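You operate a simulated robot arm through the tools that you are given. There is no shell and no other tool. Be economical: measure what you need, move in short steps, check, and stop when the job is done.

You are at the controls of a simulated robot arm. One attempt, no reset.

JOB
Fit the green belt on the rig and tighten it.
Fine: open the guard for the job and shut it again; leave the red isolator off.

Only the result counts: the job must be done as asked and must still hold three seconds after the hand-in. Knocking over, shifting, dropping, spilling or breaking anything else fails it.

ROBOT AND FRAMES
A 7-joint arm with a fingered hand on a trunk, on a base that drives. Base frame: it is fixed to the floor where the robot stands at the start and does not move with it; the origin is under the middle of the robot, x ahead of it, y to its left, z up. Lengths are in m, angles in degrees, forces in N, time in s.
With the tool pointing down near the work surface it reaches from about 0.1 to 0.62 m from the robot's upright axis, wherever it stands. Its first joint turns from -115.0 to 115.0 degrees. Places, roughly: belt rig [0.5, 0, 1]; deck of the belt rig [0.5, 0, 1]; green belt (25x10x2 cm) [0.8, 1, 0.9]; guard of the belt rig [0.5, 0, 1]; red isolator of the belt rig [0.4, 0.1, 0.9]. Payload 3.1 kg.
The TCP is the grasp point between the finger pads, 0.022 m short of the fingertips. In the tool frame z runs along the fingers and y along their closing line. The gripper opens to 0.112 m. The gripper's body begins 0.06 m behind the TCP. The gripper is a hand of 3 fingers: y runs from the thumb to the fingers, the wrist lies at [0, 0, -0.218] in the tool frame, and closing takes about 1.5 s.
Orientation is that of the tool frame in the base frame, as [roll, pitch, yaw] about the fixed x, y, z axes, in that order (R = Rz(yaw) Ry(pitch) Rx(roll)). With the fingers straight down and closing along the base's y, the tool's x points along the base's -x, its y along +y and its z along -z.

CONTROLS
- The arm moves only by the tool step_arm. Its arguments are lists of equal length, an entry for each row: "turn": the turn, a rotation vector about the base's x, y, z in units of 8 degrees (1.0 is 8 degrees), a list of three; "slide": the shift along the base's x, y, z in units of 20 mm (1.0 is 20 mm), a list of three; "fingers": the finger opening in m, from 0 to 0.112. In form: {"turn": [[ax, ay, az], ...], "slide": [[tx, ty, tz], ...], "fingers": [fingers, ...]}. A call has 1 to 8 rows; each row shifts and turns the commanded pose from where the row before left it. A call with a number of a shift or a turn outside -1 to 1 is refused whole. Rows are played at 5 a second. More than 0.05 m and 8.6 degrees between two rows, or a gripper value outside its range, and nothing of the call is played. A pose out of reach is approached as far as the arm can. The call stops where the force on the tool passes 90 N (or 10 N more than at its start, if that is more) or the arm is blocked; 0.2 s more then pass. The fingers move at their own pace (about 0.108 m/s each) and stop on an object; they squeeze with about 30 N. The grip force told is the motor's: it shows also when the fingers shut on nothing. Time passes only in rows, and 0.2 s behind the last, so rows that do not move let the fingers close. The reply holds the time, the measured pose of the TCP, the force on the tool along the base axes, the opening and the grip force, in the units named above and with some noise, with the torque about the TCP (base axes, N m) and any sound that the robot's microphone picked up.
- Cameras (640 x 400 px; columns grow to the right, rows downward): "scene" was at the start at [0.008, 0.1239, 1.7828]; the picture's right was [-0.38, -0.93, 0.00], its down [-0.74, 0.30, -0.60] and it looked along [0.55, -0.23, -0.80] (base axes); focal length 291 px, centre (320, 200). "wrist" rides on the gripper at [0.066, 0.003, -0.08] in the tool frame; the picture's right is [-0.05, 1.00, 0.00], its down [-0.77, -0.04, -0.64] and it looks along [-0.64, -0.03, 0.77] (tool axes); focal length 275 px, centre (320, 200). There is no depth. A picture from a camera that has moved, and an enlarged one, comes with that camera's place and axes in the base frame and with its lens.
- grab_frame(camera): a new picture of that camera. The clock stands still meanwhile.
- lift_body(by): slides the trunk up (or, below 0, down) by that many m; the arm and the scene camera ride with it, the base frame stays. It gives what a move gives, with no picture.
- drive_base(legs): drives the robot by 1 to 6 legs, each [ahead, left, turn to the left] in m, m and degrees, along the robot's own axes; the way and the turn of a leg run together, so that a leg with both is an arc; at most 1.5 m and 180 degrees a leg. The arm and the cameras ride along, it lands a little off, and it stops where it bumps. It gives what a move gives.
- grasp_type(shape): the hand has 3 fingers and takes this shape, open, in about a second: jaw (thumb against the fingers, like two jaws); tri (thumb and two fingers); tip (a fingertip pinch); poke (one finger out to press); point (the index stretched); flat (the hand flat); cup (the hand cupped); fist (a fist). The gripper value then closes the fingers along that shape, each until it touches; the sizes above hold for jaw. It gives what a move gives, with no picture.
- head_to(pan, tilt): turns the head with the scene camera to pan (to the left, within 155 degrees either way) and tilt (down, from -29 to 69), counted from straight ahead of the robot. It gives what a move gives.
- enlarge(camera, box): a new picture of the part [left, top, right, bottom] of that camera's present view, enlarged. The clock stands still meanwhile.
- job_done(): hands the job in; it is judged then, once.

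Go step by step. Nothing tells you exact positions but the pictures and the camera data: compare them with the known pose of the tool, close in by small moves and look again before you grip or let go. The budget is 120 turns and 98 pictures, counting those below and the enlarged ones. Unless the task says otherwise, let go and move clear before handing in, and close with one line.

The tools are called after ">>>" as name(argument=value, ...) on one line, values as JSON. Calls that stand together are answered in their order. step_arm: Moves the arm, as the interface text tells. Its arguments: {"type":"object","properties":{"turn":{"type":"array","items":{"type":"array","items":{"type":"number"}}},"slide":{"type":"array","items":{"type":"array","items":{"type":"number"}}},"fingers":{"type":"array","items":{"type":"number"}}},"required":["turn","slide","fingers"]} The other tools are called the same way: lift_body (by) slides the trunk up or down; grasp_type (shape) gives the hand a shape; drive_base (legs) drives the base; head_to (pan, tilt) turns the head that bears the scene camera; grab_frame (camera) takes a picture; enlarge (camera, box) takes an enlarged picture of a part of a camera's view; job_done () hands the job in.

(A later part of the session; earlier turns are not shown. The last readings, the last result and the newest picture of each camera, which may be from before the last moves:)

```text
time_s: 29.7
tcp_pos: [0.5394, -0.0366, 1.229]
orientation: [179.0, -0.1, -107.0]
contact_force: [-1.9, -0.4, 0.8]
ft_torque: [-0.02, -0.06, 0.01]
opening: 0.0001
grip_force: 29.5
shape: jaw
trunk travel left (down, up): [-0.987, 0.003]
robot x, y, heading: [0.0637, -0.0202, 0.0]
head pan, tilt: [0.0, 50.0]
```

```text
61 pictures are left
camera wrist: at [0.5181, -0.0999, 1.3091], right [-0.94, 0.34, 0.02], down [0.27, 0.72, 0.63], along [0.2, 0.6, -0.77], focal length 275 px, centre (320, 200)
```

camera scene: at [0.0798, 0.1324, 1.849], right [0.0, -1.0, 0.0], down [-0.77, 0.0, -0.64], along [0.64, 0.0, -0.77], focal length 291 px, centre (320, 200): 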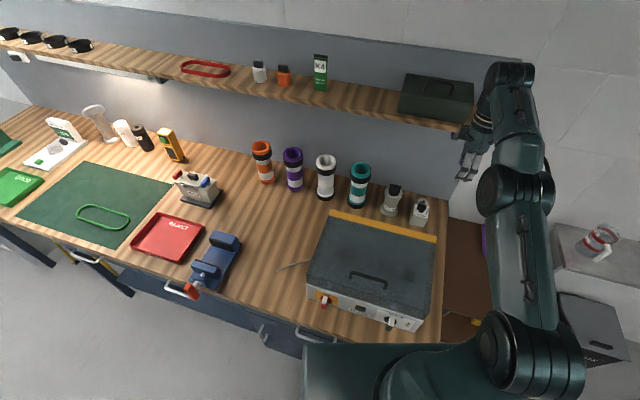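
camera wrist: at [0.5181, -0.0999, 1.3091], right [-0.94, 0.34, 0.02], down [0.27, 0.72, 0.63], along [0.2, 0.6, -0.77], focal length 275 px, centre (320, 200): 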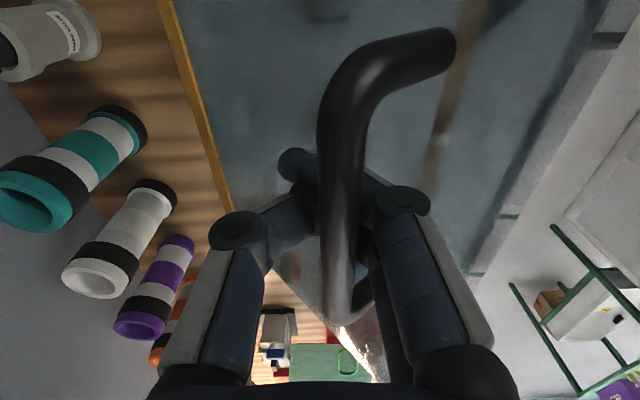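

>>> step_arm(turn=[[0, 0, 0], [0, 0, 0], [0, 0, 0], [0, 0, 0], [0, 0, 0], [0, 0, 0], [0, 0, 0]], slide=[[0.97, -0.3, 0.6], [1, -0.32, 0.5], [1, -0.32, 0.3], [1, -0.32, 0.15], [1, -0.32, 0], [1, -0.32, -0.1], [1, -0.32, -0.15]], fingers=[0, 0, 0, 0, 0, 0, 0])

>>> grab_frame(camera="wrist")

>>> grab_frame(camera="scene")

```text
time_s: 31.3
tcp_pos: [0.6814, -0.0831, 1.2521]
orientation: [178.9, -0.2, -107.0]
contact_force: [-0.1, -0.6, -0.7]
ft_torque: [-0.06, 0.02, -0.04]
opening: 0.0
grip_force: 30.4
shape: jaw
trunk travel left (down, up): [-0.987, 0.003]
robot x, y, heading: [0.0586, -0.0195, -0.2]
head pan, tilt: [0.0, 50.0]
```

```text
60 pictures are left
camera wrist: at [0.6603, -0.1457, 1.3339], right [-0.94, 0.34, 0.02], down [0.27, 0.72, 0.63], along [0.2, 0.6, -0.77], focal length 275 px, centre (320, 200)
```

wrist: 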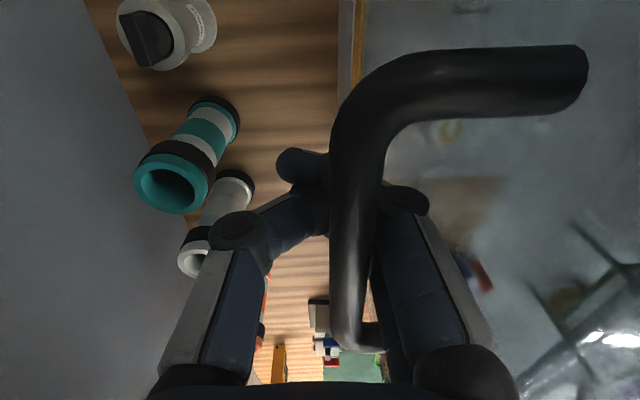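

```text
59 pictures are left
camera scene: at [0.0814, 0.1322, 1.849], right [0.0, -1.0, 0.0], down [-0.77, 0.0, -0.64], along [0.64, 0.0, -0.77], focal length 291 px, centre (320, 200)
```

scene: 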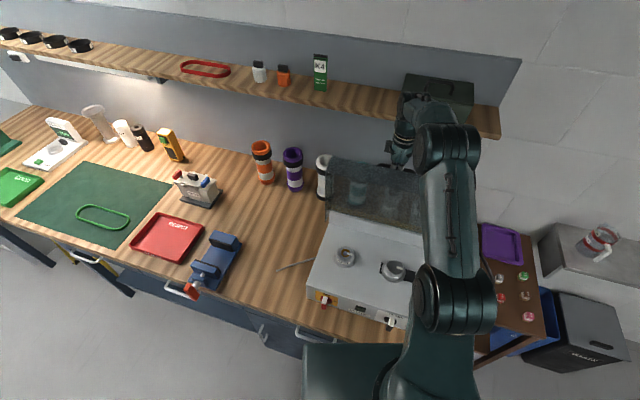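

Working well. Push to the reach limit once more.

>>> step_arm(turn=[[0, 0, 0], [0, 0, 0], [0, 0, 0]], slide=[[0.7, -0.22, -0.15], [0.7, -0.22, -0.2], [0.5, -0.16, -0.2]], fingers=[0, 0, 0])

>>> step_arm(turn=[[0, 0, 0], [0, 0, 0], [0, 0, 0]], slide=[[0, 0, 0], [0, 0, 0], [0, 0, 0]], fingers=[0.045, 0.045, 0.045])

>>> grab_frame(camera="wrist")

```text
time_s: 32.1
tcp_pos: [0.7188, -0.0942, 1.2404]
orientation: [179.0, 0.0, -107.0]
contact_force: [-0.3, 0.0, 0.0]
ft_torque: [0.01, -0.03, -0.01]
opening: 0.0001
grip_force: 29.8
shape: jaw
trunk travel left (down, up): [-0.987, 0.003]
robot x, y, heading: [0.0644, -0.0193, -0.1]
head pan, tilt: [0.0, 50.0]
```

```text
time_s: 32.9
tcp_pos: [0.7184, -0.0946, 1.2411]
orientation: [179.0, -0.1, -107.0]
contact_force: [1.3, -0.3, -0.8]
ft_torque: [0.02, 0.0, 0.0]
opening: 0.0447
grip_force: 0.0
shape: jaw
trunk travel left (down, up): [-0.987, 0.003]
robot x, y, heading: [0.0609, -0.0177, -0.1]
head pan, tilt: [0.0, 50.0]
```

```text
58 pictures are left
camera wrist: at [0.6974, -0.1573, 1.3228], right [-0.94, 0.34, 0.02], down [0.27, 0.72, 0.63], along [0.2, 0.6, -0.77], focal length 275 px, centre (320, 200)
```

wrist: 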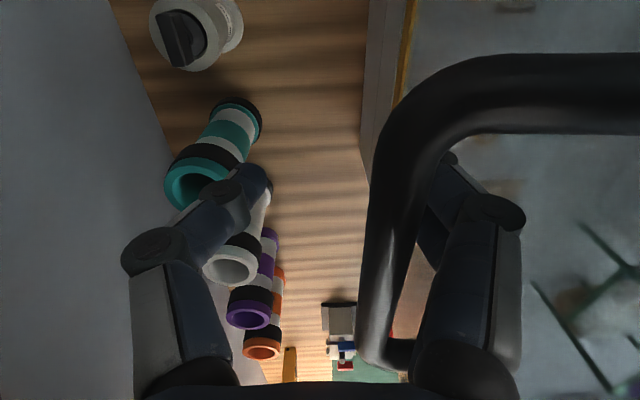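

The lid holds. Now raise straight up about 6.5 cm to clear the bar.

>>> step_arm(turn=[[0, 0, 0], [0, 0, 0], [0, 0, 0], [0, 0, 0]], slide=[[0, 0, 0.8], [0, 0, 0.8], [-0.1, 0.03, 0.8], [-0.3, 0.1, 0.8]], fingers=[0.045, 0.045, 0.045, 0.045])

>>> grab_frame(camera="wrist")

>>> enlarge(camera="scene", box=[290, 70, 530, 310])

```text
time_s: 33.9
tcp_pos: [0.7033, -0.0913, 1.3044]
orientation: [179.1, 0.0, -107.0]
contact_force: [-0.7, 0.6, 0.3]
ft_torque: [-0.01, -0.02, -0.03]
opening: 0.0448
grip_force: 0.0
shape: jaw
out of reach, approached as far as the arm can: row 3
trunk travel left (down, up): [-0.987, 0.003]
robot x, y, heading: [0.0649, -0.017, -0.1]
head pan, tilt: [0.0, 50.0]
```

```text
57 pictures are left
camera wrist: at [0.6821, -0.1535, 1.3866], right [-0.94, 0.34, 0.02], down [0.27, 0.72, 0.63], along [0.2, 0.6, -0.77], focal length 275 px, centre (320, 200)
```

wrist: 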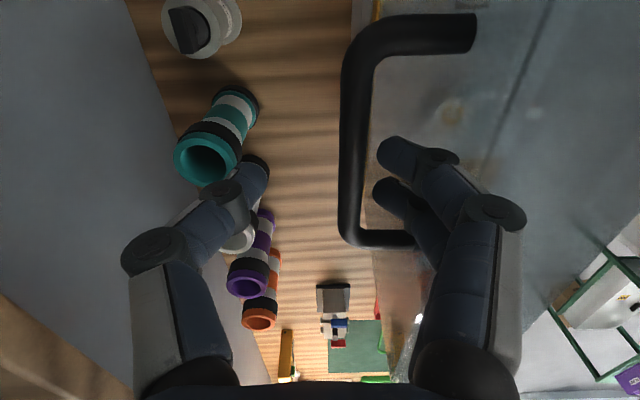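

```text
1.67 times, centred on (410, 190) of scene
camera zoom: at [0.0784, 0.1319, 1.8491], right [0.0, -1.0, 0.0], down [-0.77, 0.0, -0.64], along [0.64, 0.0, -0.77], focal length 486 px, centre (170, 217)
```

zoom: 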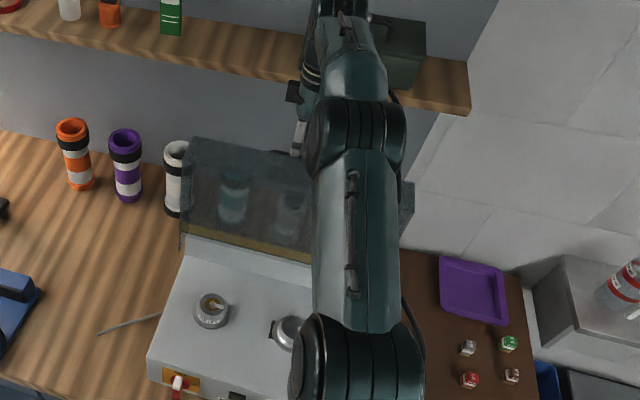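

>>> step_arm(turn=[[0, 0, 0]], slide=[[-0.05, 0.02, 0.7]], fingers=[0.045])

>>> drive_base(legs=[[-0.03, -0.095, 0]])

>>> grab_frame(camera="wrist")

```text
time_s: 34.3
tcp_pos: [0.7037, -0.0927, 1.3187]
orientation: [179.2, -0.1, -107.0]
contact_force: [-0.3, 0.2, -0.3]
ft_torque: [0.01, 0.0, 0.02]
opening: 0.0449
grip_force: 0.2
shape: jaw
trunk travel left (down, up): [-0.987, 0.003]
robot x, y, heading: [0.0647, -0.0184, -0.3]
head pan, tilt: [0.0, 50.0]
```

```text
time_s: 35.5
tcp_pos: [0.674, -0.1867, 1.3174]
orientation: [179.1, -0.2, -107.0]
contact_force: [0.0, -0.1, -0.5]
ft_torque: [0.01, 0.0, 0.03]
opening: 0.0451
grip_force: 0.1
shape: jaw
trunk travel left (down, up): [-0.987, 0.003]
robot x, y, heading: [0.0337, -0.1158, 0.1]
head pan, tilt: [0.0, 50.0]
```

```text
55 pictures are left
camera wrist: at [0.6526, -0.2491, 1.4], right [-0.94, 0.34, 0.02], down [0.27, 0.73, 0.63], along [0.2, 0.6, -0.77], focal length 275 px, centre (320, 200)
```

wrist: 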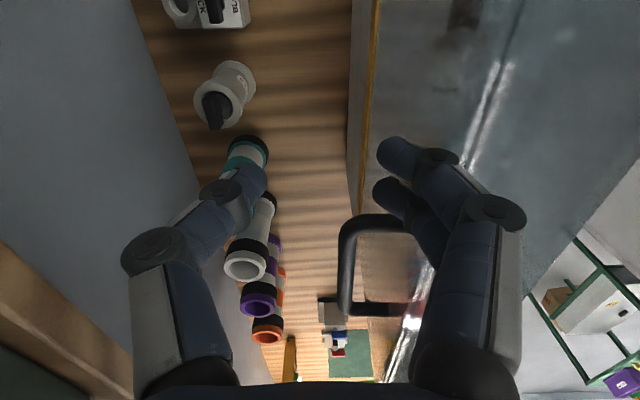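

Clean so far, with the hand past the handle. Continuing the sideways drive.

>>> drive_base(legs=[[-0.055, -0.175, 0]])

>>> grab_frame(camera="wrist")

>>> grab_frame(camera="scene")

```text
time_s: 37.0
tcp_pos: [0.6173, -0.3599, 1.3185]
orientation: [178.9, -0.1, -106.8]
contact_force: [0.2, 0.4, -0.2]
ft_torque: [0.01, 0.01, -0.03]
opening: 0.045
grip_force: 0.1
shape: jaw
trunk travel left (down, up): [-0.987, 0.003]
robot x, y, heading: [-0.0197, -0.2933, 0.4]
head pan, tilt: [0.0, 50.0]
```

```text
54 pictures are left
camera wrist: at [0.5976, -0.4221, 1.3996], right [-0.94, 0.33, 0.02], down [0.27, 0.73, 0.63], along [0.2, 0.6, -0.77], focal length 275 px, centre (320, 200)
```

wrist: 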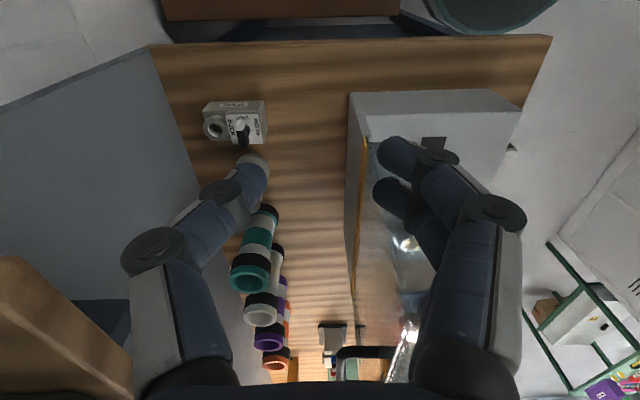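

```text
53 pictures are left
camera scene: at [-0.0056, -0.1375, 1.8489], right [0.0, -1.0, 0.0], down [-0.77, 0.0, -0.64], along [0.64, 0.0, -0.77], focal length 291 px, centre (320, 200)
```

scene: 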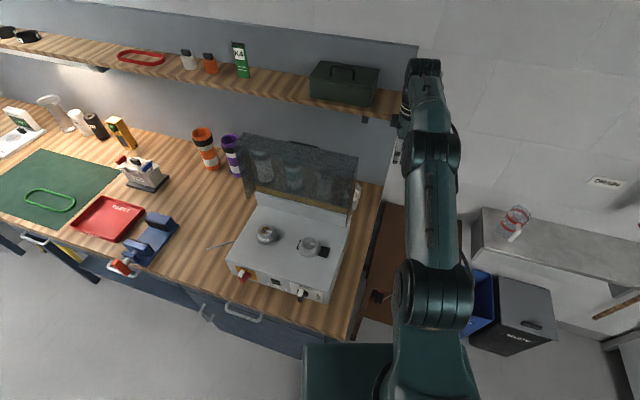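

The lid is open and the hand is clear on the right. I'll back away, pull the arm in, and look at the deck.

>>> drive_base(legs=[[-0.25, 0, 0]])

>>> enlarge(camera="scene", box=[190, 60, 390, 230])

```text
time_s: 38.8
tcp_pos: [0.3679, -0.3634, 1.318]
orientation: [179.0, -0.1, -107.0]
contact_force: [0.7, 1.0, -0.8]
ft_torque: [0.01, 0.01, 0.03]
opening: 0.0448
grip_force: 0.0
shape: jaw
trunk travel left (down, up): [-0.987, 0.003]
robot x, y, heading: [-0.2709, -0.2937, 0.3]
head pan, tilt: [0.0, 50.0]
```

```text
2.35 times, centred on (290, 145) of scene
camera zoom: at [-0.2542, -0.1402, 1.8491], right [0.0, -1.0, 0.0], down [-0.77, 0.0, -0.64], along [0.64, 0.0, -0.77], focal length 686 px, centre (391, 329)
```

zoom: 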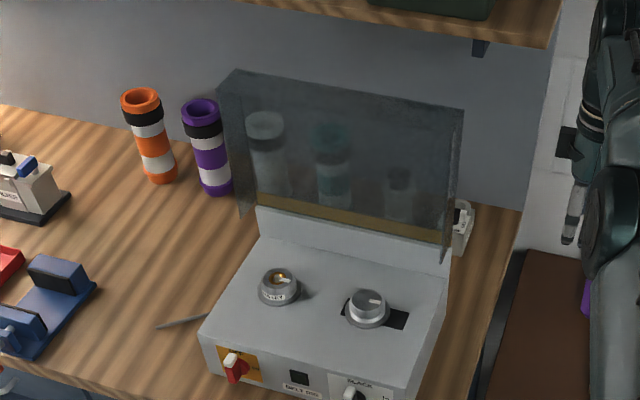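

>>> step_arm(turn=[[0, 0, 0], [0, 0, 0], [0, 0, 0], [0, 0, 0], [0, 0, 0], [0, 0, 0], [0, 0, 0], [0, 0, 0]], slide=[[-1, 0.2, -0.5], [-1, 0.2, -0.5], [-1, 0.2, -0.5], [-1, 0.2, -0.5], [-1, 0.2, -0.5], [-1, 0.2, -0.5], [-1, 0.2, -0.5], [-1, 0.2, -0.5]], fingers=[0.08, 0.08, 0.08, 0.08, 0.08, 0.08, 0.08, 0.08])

>>> drive_base(legs=[[0, 1.15, 0], [0.28, 0.02, 0]])

>>> grab_frame(camera="scene")

>>> grab_frame(camera="wrist")

```text
time_s: 40.6
tcp_pos: [0.2071, -0.3333, 1.2369]
orientation: [179.1, -0.1, -107.1]
contact_force: [0.0, 1.0, 0.4]
ft_torque: [-0.01, 0.0, 0.0]
opening: 0.0796
grip_force: 0.0
shape: jaw
trunk travel left (down, up): [-0.987, 0.003]
robot x, y, heading: [-0.2757, -0.2903, 0.3]
head pan, tilt: [0.0, 50.0]
```

```text
time_s: 48.0
tcp_pos: [0.4853, 0.8354, 1.237]
orientation: [179.2, -0.1, -106.2]
contact_force: [0.3, -1.1, -0.2]
ft_torque: [-0.01, -0.01, -0.02]
opening: 0.0795
grip_force: 0.1
shape: jaw
trunk travel left (down, up): [-0.987, 0.003]
robot x, y, heading: [0.0077, 0.8688, 0.9]
head pan, tilt: [0.0, 50.0]
```

```text
51 pictures are left
camera scene: at [0.0188, 1.0219, 1.8491], right [0.01, -1.0, 0.0], down [-0.77, -0.01, -0.64], along [0.64, 0.01, -0.77], focal length 291 px, centre (320, 200)
```

scene: 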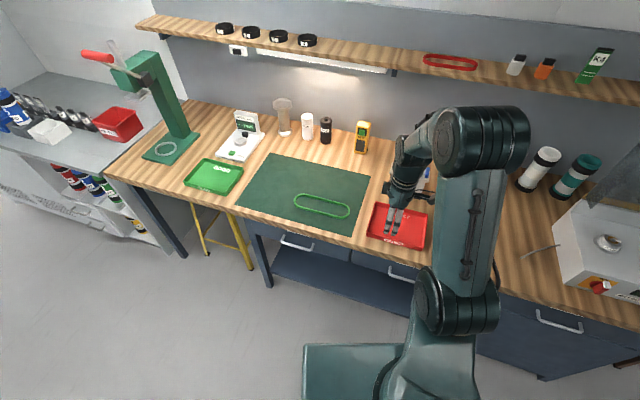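

```text
50 pictures are left
camera wrist: at [0.4647, 0.7729, 1.3195], right [-0.95, 0.32, 0.02], down [0.26, 0.73, 0.63], along [0.19, 0.6, -0.77], focal length 275 px, centre (320, 200)
```

wrist: 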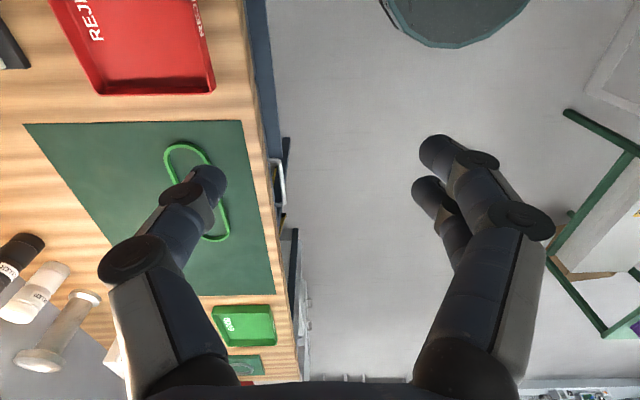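

>>> enlarge(camera="scene", box=[270, 170, 380, 240])

>>> enlarge(camera="wrist", box=[120, 110, 300, 260])

```text
5.71 times, centred on (325, 205) of scene
camera zoom: at [0.0188, 1.0219, 1.8491], right [0.01, -1.0, 0.0], down [-0.77, -0.01, -0.64], along [0.64, 0.01, -0.77], focal length 1665 px, centre (291, 171)
```

zoom: 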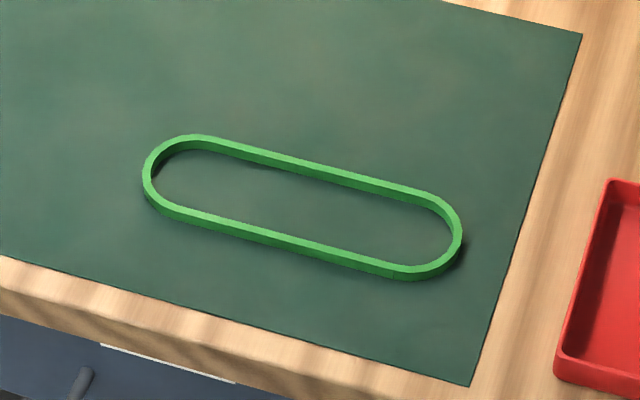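

```text
2.67 times, centred on (210, 185) of wrist
camera zoom: at [0.4647, 0.7729, 1.3195], right [-0.95, 0.32, 0.02], down [0.26, 0.73, 0.63], along [0.19, 0.6, -0.77], focal length 734 px, centre (613, 240)
```

zoom: 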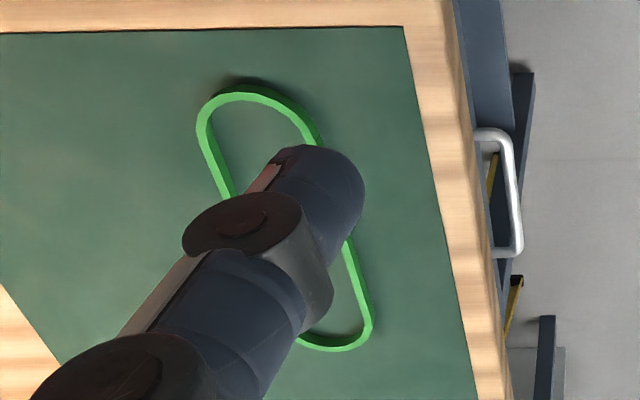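

The belt is a rigid thin loop, about 25 cm long, lying almost parallel to the rig. I'll grip the middle of its near strand with the thumb inside the loop. First I'll drive closer.

>>> drive_base(legs=[[0.1, 0.12, 0]])

```text
time_s: 49.4
tcp_pos: [0.5811, 0.9532, 1.2385]
orientation: [179.0, 0.0, -106.3]
contact_force: [0.4, -1.0, -0.2]
ft_torque: [0.04, 0.0, -0.03]
opening: 0.0799
grip_force: 0.1
shape: jaw
trunk travel left (down, up): [-0.987, 0.003]
robot x, y, heading: [0.1041, 0.9873, 0.4]
head pan, tilt: [0.0, 50.0]
```

>>> drive_base(legs=[[0.04, 0.015, 0]])

>>> step_arm(turn=[[0, 0, 0], [0, 0, 0], [0, 0, 0], [0, 0, 0], [0, 0, 0], [0, 0, 0], [0, 0, 0]], slide=[[0.65, 0.3, -1], [0.65, 0.3, -1], [0.65, 0.3, -1], [0.65, 0.3, -1], [0.65, 0.3, -1], [0.65, 0.3, -1], [0.65, 0.3, -1]], fingers=[0.08, 0.08, 0.08, 0.08, 0.08, 0.08, 0.08])

>>> grab_frame(camera="wrist")

>>> enlarge(camera="scene", box=[200, 100, 440, 260])

```text
time_s: 50.3
tcp_pos: [0.6165, 0.9686, 1.2383]
orientation: [179.1, 0.1, -106.2]
contact_force: [-1.4, -0.2, 0.3]
ft_torque: [0.02, -0.02, -0.01]
opening: 0.0797
grip_force: 0.0
shape: jaw
trunk travel left (down, up): [-0.987, 0.003]
robot x, y, heading: [0.1429, 1.0022, 0.5]
head pan, tilt: [0.0, 50.0]
```

```text
time_s: 51.9
tcp_pos: [0.7116, 1.0125, 1.0957]
orientation: [179.0, -0.1, -106.1]
contact_force: [0.5, -0.7, -0.7]
ft_torque: [0.01, 0.02, 0.01]
opening: 0.0796
grip_force: 0.0
shape: jaw
trunk travel left (down, up): [-0.987, 0.003]
robot x, y, heading: [0.1389, 1.002, 0.6]
head pan, tilt: [0.0, 50.0]
```

```text
47 pictures are left
camera wrist: at [0.6926, 0.9504, 1.1786], right [-0.95, 0.32, 0.02], down [0.26, 0.73, 0.63], along [0.19, 0.6, -0.77], focal length 275 px, centre (320, 200)
```

wrist: 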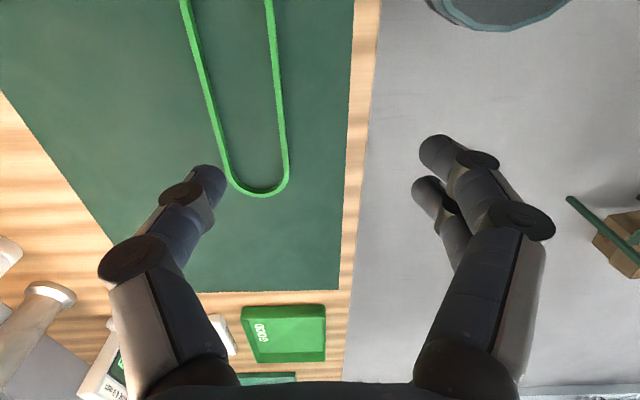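

```text
2.50 times, centred on (320, 180) of scene
camera zoom: at [0.1569, 1.1565, 1.8491], right [0.01, -1.0, 0.0], down [-0.77, -0.01, -0.64], along [0.64, 0.01, -0.77], focal length 729 px, centre (320, 250)
```

zoom: 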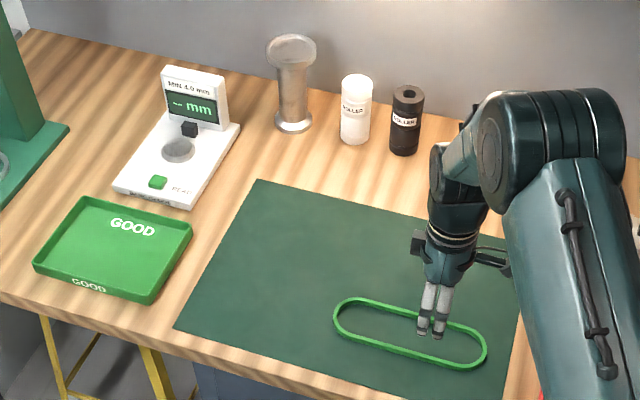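

Belt is at about z 0.89, with the near strand's middle around (0.757, 1.04). I'll drive in slightly more and hover lower.

>>> drive_base(legs=[[0.04, 0.02, 0]])

>>> step_arm(turn=[[0, 0, -0.1], [0, 0, 0], [0, 0, 0], [0, 0, 0], [0, 0, 0]], slide=[[0, 0, -1], [0, 0, -1], [0, 0, -1], [0, 0, -1], [0, 0, -1]], fingers=[0.06, 0.06, 0.06, 0.06, 0.06])

>>> grab_frame(camera="wrist")

```text
time_s: 52.8
tcp_pos: [0.7487, 1.0303, 1.0993]
orientation: [179.3, 0.0, -106.3]
contact_force: [-0.1, -0.5, 0.2]
ft_torque: [-0.02, -0.02, -0.01]
opening: 0.0797
grip_force: 0.1
shape: jaw
trunk travel left (down, up): [-0.987, 0.003]
robot x, y, heading: [0.1818, 1.0257, 0.7]
head pan, tilt: [0.0, 50.0]
```

```text
time_s: 54.0
tcp_pos: [0.7505, 1.0321, 0.9983]
orientation: [178.8, 0.0, -107.2]
contact_force: [-0.2, 0.2, 0.5]
ft_torque: [0.0, 0.04, 0.02]
opening: 0.0606
grip_force: 0.1
shape: jaw
trunk travel left (down, up): [-0.987, 0.003]
robot x, y, heading: [0.1805, 1.0209, 0.4]
head pan, tilt: [0.0, 50.0]
```

```text
45 pictures are left
camera wrist: at [0.7293, 0.97, 1.0791], right [-0.94, 0.34, 0.02], down [0.27, 0.72, 0.63], along [0.2, 0.6, -0.77], focal length 275 px, centre (320, 200)
```

wrist: 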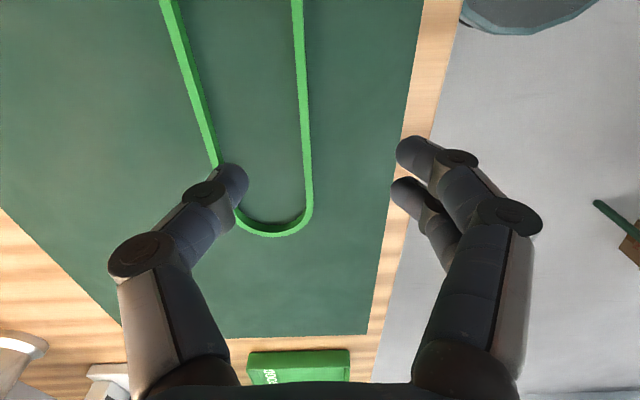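

>>> step_arm(turn=[[0, 0, 0], [0, 0, 0], [0, 0, 0], [0, 0, 0]], slide=[[0.6, 0, -1], [0, 0, -1], [0, 0, -1], [0, 0, -0.9]], fingers=[0.05, 0.05, 0.05, 0.05])

>>> grab_frame(camera="wrist")

>>> enlarge(camera="scene", box=[300, 170, 400, 250])

```text
time_s: 55.0
tcp_pos: [0.7571, 1.0325, 0.9188]
orientation: [179.0, -0.1, -107.1]
contact_force: [0.3, -0.7, -0.5]
ft_torque: [-0.02, -0.02, 0.0]
opening: 0.0505
grip_force: 0.0
shape: jaw
out of reach, approached as far as the arm can: row 4
trunk travel left (down, up): [-0.987, 0.003]
robot x, y, heading: [0.1806, 1.0221, 0.8]
head pan, tilt: [0.0, 50.0]
```

```text
44 pictures are left
camera wrist: at [0.7353, 0.9705, 1.0006], right [-0.94, 0.34, 0.02], down [0.27, 0.72, 0.63], along [0.2, 0.6, -0.77], focal length 275 px, centre (320, 200)
```

wrist: 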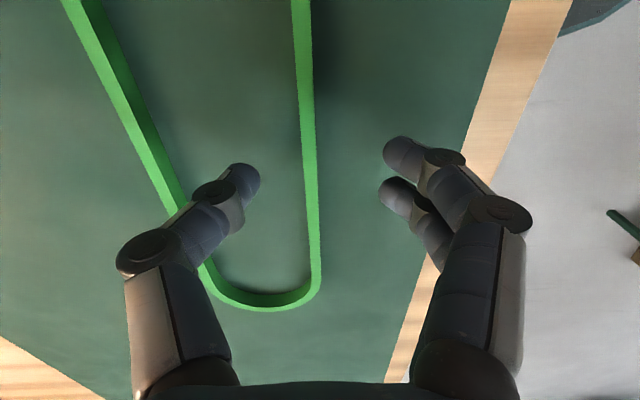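

```text
5.00 times, centred on (350, 210) of scene
camera zoom: at [0.1955, 1.1775, 1.849], right [0.01, -1.0, 0.0], down [-0.77, -0.01, -0.64], along [0.64, 0.01, -0.77], focal length 1457 px, centre (170, 150)
```

zoom: 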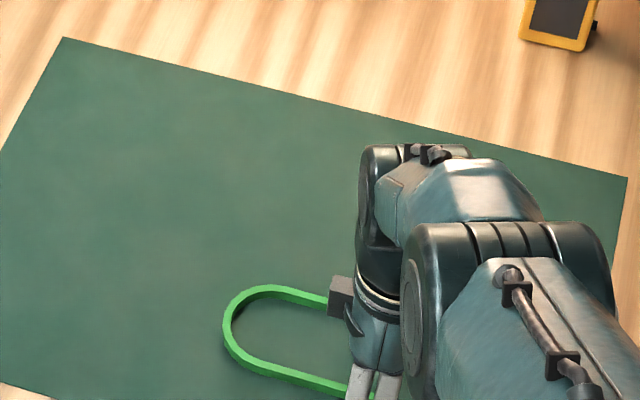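

Reach is limited because the trunk is high, so I'll lower the last bit with the trunk.

>>> lift_body(by=-0.012)

>>> grab_frame(camera="wrist")

```text
time_s: 55.6
tcp_pos: [0.7574, 1.0319, 0.9068]
orientation: [179.0, -0.1, -107.2]
contact_force: [0.2, 0.0, -0.3]
ft_torque: [0.0, -0.02, 0.0]
opening: 0.0505
grip_force: 0.0
shape: jaw
trunk travel left (down, up): [-0.975, 0.015]
robot x, y, heading: [0.1828, 1.025, 0.9]
head pan, tilt: [0.0, 50.0]
```

```text
42 pictures are left
camera wrist: at [0.7356, 0.9702, 0.9887], right [-0.94, 0.34, 0.02], down [0.27, 0.72, 0.63], along [0.2, 0.6, -0.77], focal length 275 px, centre (320, 200)
```

wrist: 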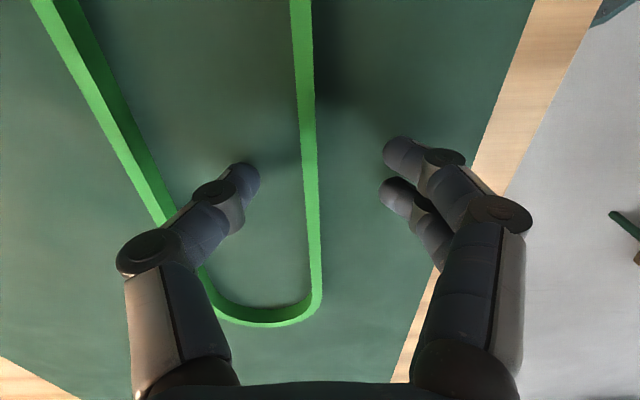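

>>> lift_body(by=-0.006)

>>> step_arm(turn=[[0, 0, 0], [0, 0, 0], [0, 0, 0], [0, 0, 0], [0, 0, 0], [0, 0, 0]], slide=[[0, 0, 0], [0, 0, 0], [0, 0, 0], [0, 0, 0], [0, 0, 0], [0, 0, 0]], fingers=[0, 0, 0, 0, 0, 0])

>>> grab_frame(camera="wrist")

```text
time_s: 56.1
tcp_pos: [0.7571, 1.0309, 0.9023]
orientation: [179.2, 0.0, -107.1]
contact_force: [-0.9, -0.3, 9.9]
ft_torque: [-0.06, -0.23, 0.0]
opening: 0.0504
grip_force: 0.0
shape: jaw
trunk travel left (down, up): [-0.969, 0.021]
robot x, y, heading: [0.178, 1.022, 0.6]
head pan, tilt: [0.0, 50.0]
```

```text
time_s: 57.5
tcp_pos: [0.7564, 1.0318, 0.9015]
orientation: [179.0, -0.1, -107.1]
contact_force: [-1.1, -0.3, 0.4]
ft_torque: [0.01, 0.07, 0.02]
opening: 0.0084
grip_force: 30.0
shape: jaw
trunk travel left (down, up): [-0.969, 0.021]
robot x, y, heading: [0.1836, 1.0263, 0.8]
head pan, tilt: [0.0, 50.0]
```

```text
41 pictures are left
camera wrist: at [0.7354, 0.9701, 0.9828], right [-0.94, 0.34, 0.02], down [0.27, 0.72, 0.63], along [0.2, 0.6, -0.77], focal length 275 px, centre (320, 200)
```

wrist: 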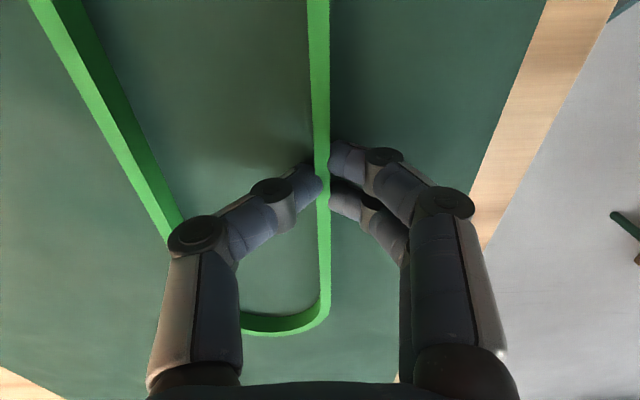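

The strand is gripped (opening 8.4 mm). Lifting.

>>> step_arm(turn=[[0, 0, 0], [0, 0, 0], [0, 0, 0], [0, 0, 0], [0, 0, 0], [0, 0, 0], [0, 0, 0], [0, 0, 0]], slide=[[0, 0, 0.5], [0, 0, 1], [-0.5, 0, 1], [-0.5, 0, 1], [-0.5, 0, 1], [-1, 0, 1], [-1, 0, 1], [-1, 0, 1]], fingers=[0, 0, 0, 0, 0, 0, 0, 0])

>>> grab_frame(camera="wrist")

```text
time_s: 59.3
tcp_pos: [0.6655, 1.0323, 1.0519]
orientation: [179.1, -0.2, -107.2]
contact_force: [0.3, 0.3, -1.1]
ft_torque: [0.01, 0.02, 0.02]
opening: 0.0085
grip_force: 30.2
shape: jaw
trunk travel left (down, up): [-0.969, 0.021]
robot x, y, heading: [0.1838, 1.0265, 1.0]
head pan, tilt: [0.0, 50.0]
```

```text
40 pictures are left
camera wrist: at [0.6446, 0.9709, 1.1336], right [-0.94, 0.34, 0.02], down [0.27, 0.72, 0.63], along [0.2, 0.6, -0.77], focal length 275 px, centre (320, 200)
```

wrist: 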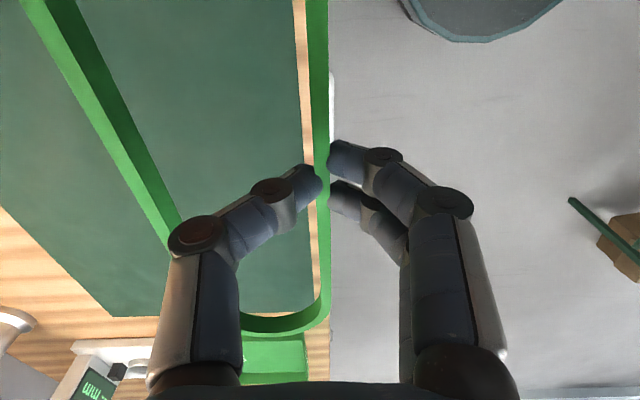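

>>> step_arm(turn=[[0, 0, 0], [0, 0, 0], [0, 0, 0], [0, 0, 0], [0, 0, 0], [0, 0, 0], [0, 0, 0], [0, 0, 0]], slide=[[-0.8, 0, 1], [-0.8, 0, 1], [-0.8, 0, 1], [-0.8, 0, 1], [-0.8, 0, 1], [-0.8, 0, 1], [-0.8, 0, 1], [-0.8, 0, 1]], fingers=[0, 0, 0, 0, 0, 0, 0, 0])

>>> drive_base(legs=[[-0.3, 0, 0], [0, -1.04, -1]])

>>> grab_frame(camera="scene")

```text
time_s: 61.1
tcp_pos: [0.5375, 1.032, 1.2111]
orientation: [179.1, -0.1, -107.1]
contact_force: [-0.4, 0.6, -0.8]
ft_torque: [-0.03, 0.0, -0.01]
opening: 0.0082
grip_force: 29.3
shape: jaw
trunk travel left (down, up): [-0.969, 0.021]
robot x, y, heading: [0.182, 1.0243, 0.8]
head pan, tilt: [0.0, 50.0]
```

```text
time_s: 68.1
tcp_pos: [0.2324, -0.0118, 1.2095]
orientation: [179.0, -0.1, -108.6]
contact_force: [-0.2, -0.1, -1.1]
ft_torque: [-0.01, 0.0, 0.04]
opening: 0.0085
grip_force: 30.3
shape: jaw
trunk travel left (down, up): [-0.969, 0.021]
robot x, y, heading: [-0.1252, -0.011, -1.0]
head pan, tilt: [0.0, 50.0]
```

```text
39 pictures are left
camera scene: at [-0.1071, 0.1405, 1.831], right [-0.01, -1.0, 0.0], down [-0.77, 0.01, -0.64], along [0.64, -0.01, -0.77], focal length 291 px, centre (320, 200)
```

scene: 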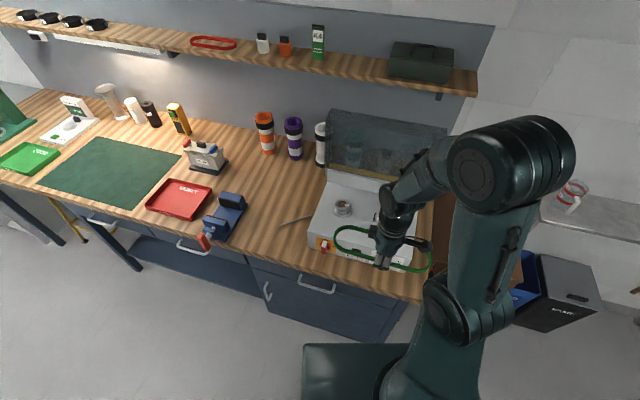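

The belt is held level in front of the rig. I'll shift the hand left so I can measure both pulleys.

>>> step_arm(turn=[[0, 0, 0], [0, 0, 0], [0, 0, 0], [0, 0, 0], [0, 0, 0], [0, 0, 0], [0, 0, 0], [0, 0, 0]], slide=[[0, 1, 0], [0, 1, 0], [0, 1, 0], [0, 1, 0], [0, 1, 0], [0, 1, 0], [0, 1, 0], [0, 1, 0]], fingers=[0, 0, 0, 0, 0, 0, 0, 0])

>>> enlarge(camera="scene", box=[290, 90, 460, 290])

```text
time_s: 69.9
tcp_pos: [0.2335, 0.1512, 1.211]
orientation: [179.0, -0.1, -108.7]
contact_force: [0.7, -0.2, -0.6]
ft_torque: [-0.01, 0.02, 0.01]
opening: 0.0082
grip_force: 29.7
shape: jaw
trunk travel left (down, up): [-0.969, 0.021]
robot x, y, heading: [-0.1256, -0.0102, -0.8]
head pan, tilt: [0.0, 50.0]
```

```text
2.00 times, centred on (375, 190) of scene
camera zoom: at [-0.1069, 0.1419, 1.8309], right [-0.01, -1.0, 0.0], down [-0.77, 0.01, -0.64], along [0.64, -0.01, -0.77], focal length 583 px, centre (210, 220)
```

zoom: 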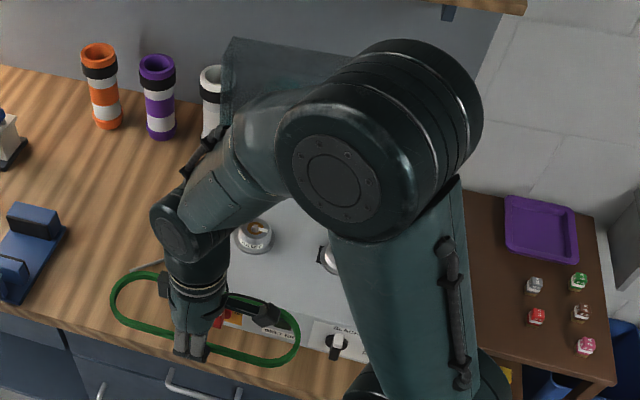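

>>> drive_base(legs=[[0.14, 0, 0.8]])

>>> step_arm(turn=[[0, 0, 0], [0, 0, 0], [0, 0, 0], [0, 0, 0], [0, 0, 0], [0, 0, 0], [0, 0, 0], [0, 0, 0]], slide=[[0.6, -1, 0], [0.6, -1, 0], [0.6, -1, 0], [0.6, -1, 0], [0.6, -1, 0], [0.6, -1, 0], [0.6, -1, 0], [0.6, -1, 0]], fingers=[0, 0, 0, 0, 0, 0, 0, 0])

>>> grab_frame(camera="wrist")

>>> enlarge(camera="scene", box=[280, 130, 470, 310])

```text
time_s: 71.3
tcp_pos: [0.368, 0.1535, 1.212]
orientation: [179.1, -0.1, -107.7]
contact_force: [0.3, 0.5, -1.2]
ft_torque: [0.02, 0.04, 0.0]
opening: 0.0081
grip_force: 29.7
shape: jaw
trunk travel left (down, up): [-0.969, 0.021]
robot x, y, heading: [0.0122, -0.0139, -0.2]
head pan, tilt: [0.0, 50.0]
```

```text
time_s: 73.1
tcp_pos: [0.4652, -0.0089, 1.2087]
orientation: [179.0, -0.1, -107.8]
contact_force: [0.0, -0.1, -0.2]
ft_torque: [0.0, 0.01, 0.0]
opening: 0.0083
grip_force: 30.1
shape: jaw
trunk travel left (down, up): [-0.969, 0.021]
robot x, y, heading: [0.0102, -0.0126, -0.2]
head pan, tilt: [0.0, 50.0]
```

```text
37 pictures are left
camera wrist: at [0.4432, -0.0712, 1.2913], right [-0.94, 0.35, 0.02], down [0.28, 0.72, 0.63], along [0.21, 0.6, -0.77], focal length 275 px, centre (320, 200)
```

wrist: 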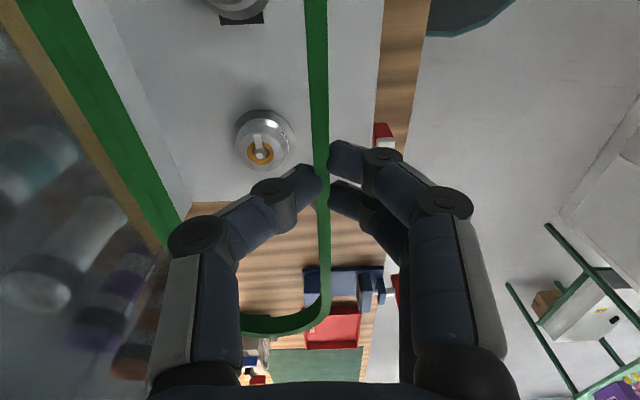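

```text
2.22 times, centred on (375, 220) of scene
camera zoom: at [0.0297, 0.1381, 1.8312], right [0.0, -1.0, 0.0], down [-0.77, 0.0, -0.64], along [0.64, 0.0, -0.77], focal length 648 px, centre (198, 156)
```

zoom: 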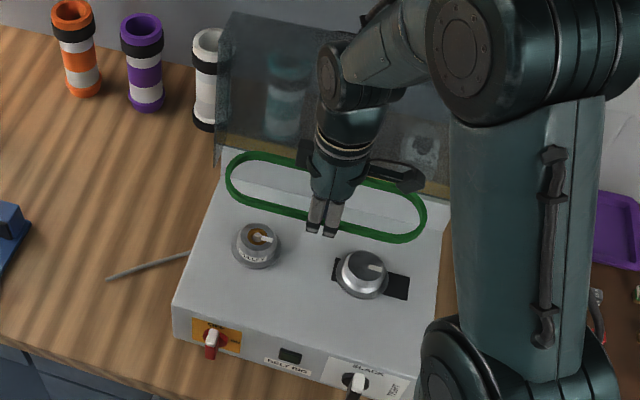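

>>> enlarge(camera="scene", box=[335, 190, 415, 240])

>>> enlarge(camera="wrist", box=[190, 0, 330, 190])

```text
8.00 times, centred on (375, 215) of scene
camera zoom: at [0.0297, 0.1381, 1.8312], right [0.0, -1.0, 0.0], down [-0.77, 0.0, -0.64], along [0.64, 0.0, -0.77], focal length 2332 px, centre (-120, 80)
```

zoom: 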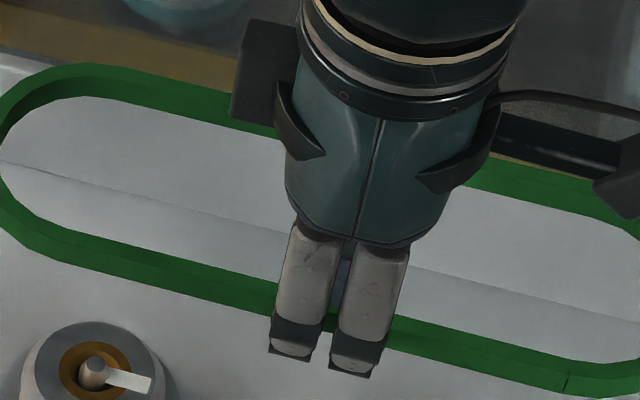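

```text
2.11 times, centred on (260, 95) of wrist
camera zoom: at [0.4432, -0.0712, 1.2913], right [-0.94, 0.35, 0.02], down [0.28, 0.72, 0.63], along [0.21, 0.6, -0.77], focal length 580 px, centre (446, 421)
```

zoom: 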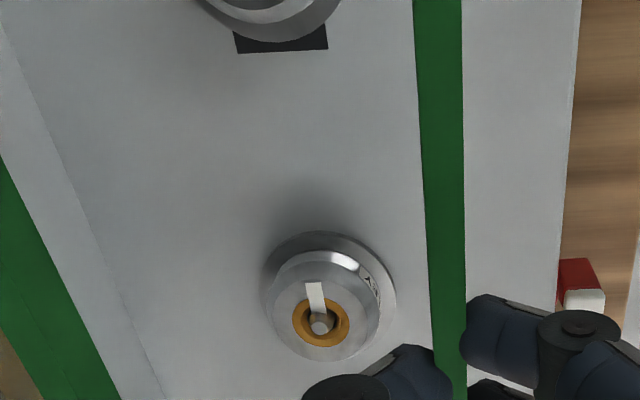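

Pulley centres come out near (0.561, 0.050) and (0.510, -0.101), with tops around z 1.0. The near strand's middle therefore goes to about (0.501, -0.015). I'll move there and descend to just above.

>>> step_arm(turn=[[0, 0, 0], [0, 0, 0], [0, 0, 0], [0, 0, 0], [0, 0, 0], [0, 0, 0], [0, 0, 0], [0, 0, 0]], slide=[[0.9, -0.15, 0], [0.9, -0.15, 0], [0, 0, -1], [0, 0, -1], [0, 0, -1], [0, 0, -1], [0, 0, -1], [0, 0, -1]], fingers=[0, 0, 0, 0, 0, 0, 0, 0])

>>> grab_frame(camera="wrist")

>>> enlarge(camera="scene", box=[310, 150, 440, 260])

```text
time_s: 74.9
tcp_pos: [0.499, -0.0088, 1.0899]
orientation: [179.0, 0.0, -107.9]
contact_force: [0.5, -0.6, -0.4]
ft_torque: [-0.04, 0.01, -0.02]
opening: 0.0082
grip_force: 30.3
shape: jaw
trunk travel left (down, up): [-0.969, 0.021]
robot x, y, heading: [0.0124, -0.0152, -0.3]
head pan, tilt: [0.0, 50.0]
```

```text
33 pictures are left
camera wrist: at [0.4778, -0.0717, 1.1713], right [-0.94, 0.35, 0.02], down [0.28, 0.72, 0.63], along [0.21, 0.6, -0.77], focal length 275 px, centre (320, 200)
```

wrist: 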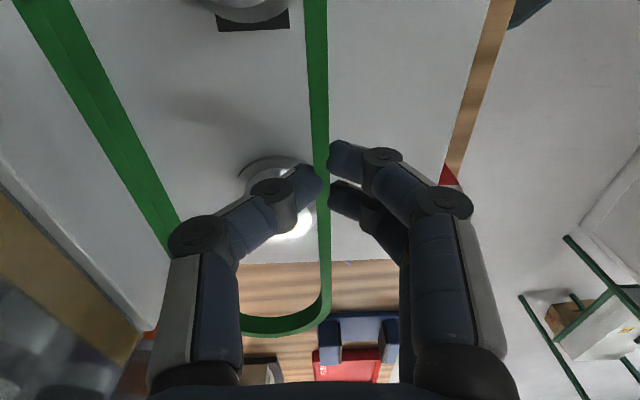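

```text
3.64 times, centred on (375, 205) of scene
camera zoom: at [0.0297, 0.1397, 1.8311], right [0.0, -1.0, 0.0], down [-0.77, 0.0, -0.64], along [0.64, 0.0, -0.77], focal length 1060 px, centre (120, 182)
```

zoom: 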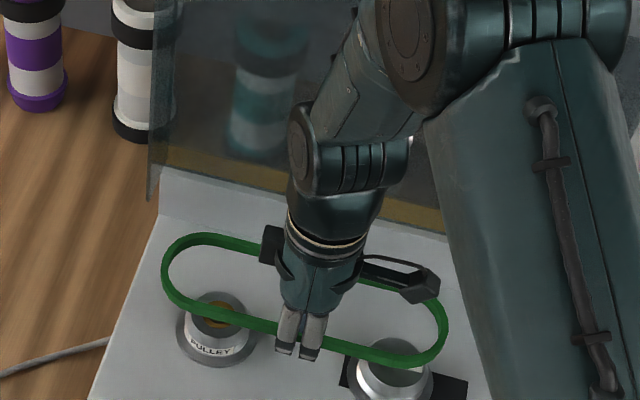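

Slight correction to the right, then lower to just above the pulley tops for a direct comparison.

>>> step_arm(turn=[[0, 0, 0], [0, 0, 0], [0, 0, 0]], slide=[[0.15, -0.4, -0.7], [0, 0, -0.7], [0, 0, -0.6]], fingers=[0, 0, 0])

>>> grab_frame(camera="wrist")

>>> enlarge(camera="scene", box=[320, 180, 420, 260])

```text
time_s: 75.7
tcp_pos: [0.5024, -0.0191, 1.0512]
orientation: [179.1, -0.2, -107.8]
contact_force: [0.0, 0.6, -0.5]
ft_torque: [-0.01, 0.03, 0.04]
opening: 0.0081
grip_force: 30.1
shape: jaw
trunk travel left (down, up): [-0.969, 0.021]
robot x, y, heading: [0.0112, -0.0113, 0.1]
head pan, tilt: [0.0, 50.0]
```

```text
31 pictures are left
camera wrist: at [0.4803, -0.0811, 1.1331], right [-0.94, 0.35, 0.02], down [0.28, 0.72, 0.63], along [0.21, 0.6, -0.77], focal length 275 px, centre (320, 200)
```

wrist: 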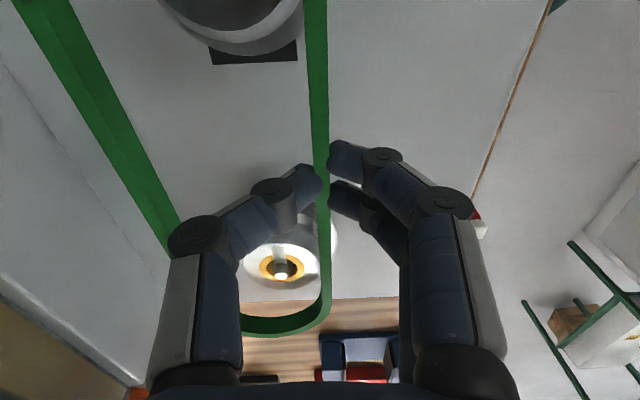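

```text
5.00 times, centred on (370, 220) of scene
camera zoom: at [0.0291, 0.1394, 1.8311], right [0.0, -1.0, 0.0], down [-0.77, 0.0, -0.64], along [0.64, 0.0, -0.77], focal length 1457 px, centre (70, 100)
```

zoom: 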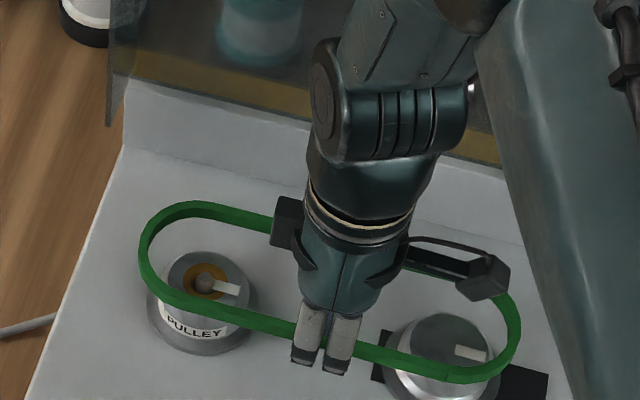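

Belt and pulleys nearly line up. I'll nudge by a few millimetres and lower about 2.5 cm, watching the force.

>>> step_arm(turn=[[0, 0, 0], [0, 0, 0], [0, 0, 0]], slide=[[-0.18, 0, -0.4], [0, 0, -0.4], [0, 0, -0.4]], fingers=[0, 0, 0])

>>> grab_frame(camera="wrist")

>>> enlarge(camera="scene", box=[320, 180, 420, 260])

```text
time_s: 76.5
tcp_pos: [0.4988, -0.0205, 1.0277]
orientation: [179.0, -0.1, -107.8]
contact_force: [-5.0, 1.3, 10.6]
ft_torque: [0.16, 0.07, -0.01]
opening: 0.0078
grip_force: 29.9
shape: jaw
trunk travel left (down, up): [-0.969, 0.021]
robot x, y, heading: [0.0123, -0.0137, -0.3]
head pan, tilt: [0.0, 50.0]
```

```text
29 pictures are left
camera wrist: at [0.477, -0.0817, 1.1096], right [-0.94, 0.35, 0.02], down [0.28, 0.72, 0.63], along [0.21, 0.6, -0.77], focal length 275 px, centre (320, 200)
```

wrist: 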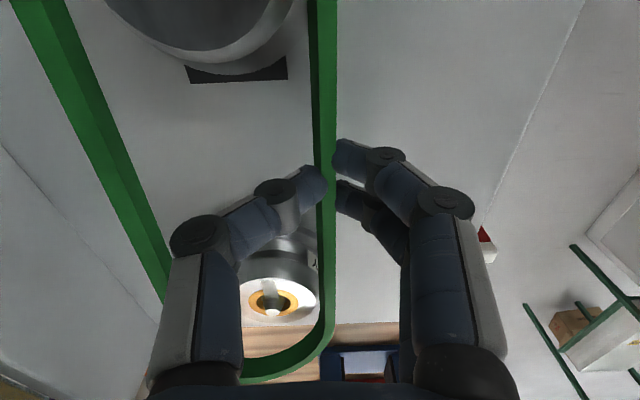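

```text
5.00 times, centred on (370, 220) of scene
camera zoom: at [0.0275, 0.1394, 1.8313], right [0.0, -1.0, 0.0], down [-0.77, 0.0, -0.64], along [0.64, 0.0, -0.77], focal length 1457 px, centre (70, 100)
```

zoom: 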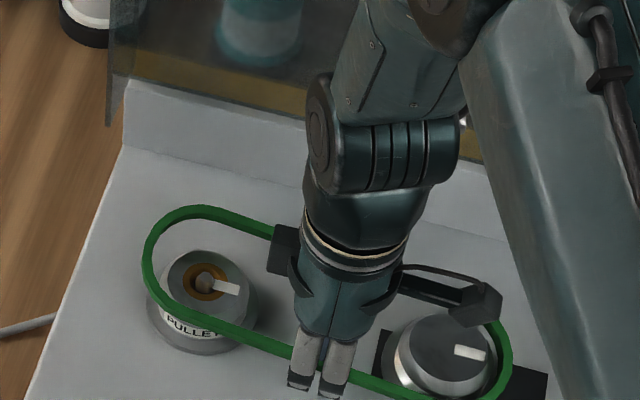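

The left part of the near strand seems to sit on the pulley's front rim. I'll lift slightly, shift 5 mm toward the robot, and look.

>>> step_arm(turn=[[0, 0, 0], [0, 0, 0]], slide=[[0, 0, 0.7], [-0.27, 0.08, 0]], fingers=[0, 0])

>>> grab_frame(camera="wrist")

>>> enlarge(camera="scene", box=[320, 180, 420, 260])

```text
time_s: 77.1
tcp_pos: [0.4952, -0.0191, 1.0422]
orientation: [179.1, -0.2, -107.8]
contact_force: [0.5, 0.3, -0.9]
ft_torque: [-0.01, -0.01, 0.0]
opening: 0.0075
grip_force: 29.9
shape: jaw
trunk travel left (down, up): [-0.969, 0.021]
robot x, y, heading: [0.0121, -0.0106, -0.2]
head pan, tilt: [0.0, 50.0]
```

```text
27 pictures are left
camera wrist: at [0.4731, -0.0798, 1.1235], right [-0.94, 0.35, 0.02], down [0.28, 0.72, 0.63], along [0.21, 0.6, -0.77], focal length 275 px, centre (320, 200)
```

wrist: 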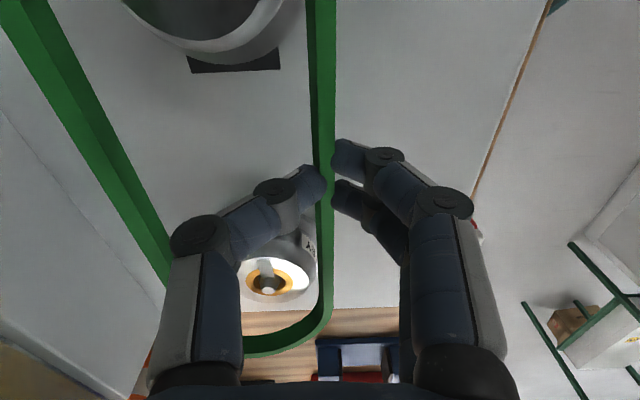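

```text
5.00 times, centred on (370, 220) of scene
camera zoom: at [0.0283, 0.1396, 1.831], right [0.0, -1.0, 0.0], down [-0.77, 0.0, -0.64], along [0.64, 0.0, -0.77], focal length 1457 px, centre (70, 100)
```

zoom: 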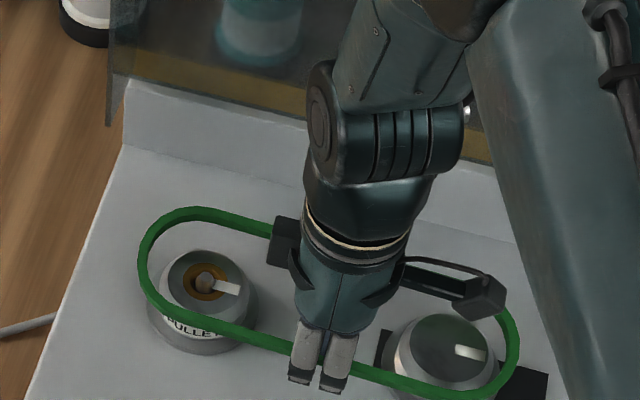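

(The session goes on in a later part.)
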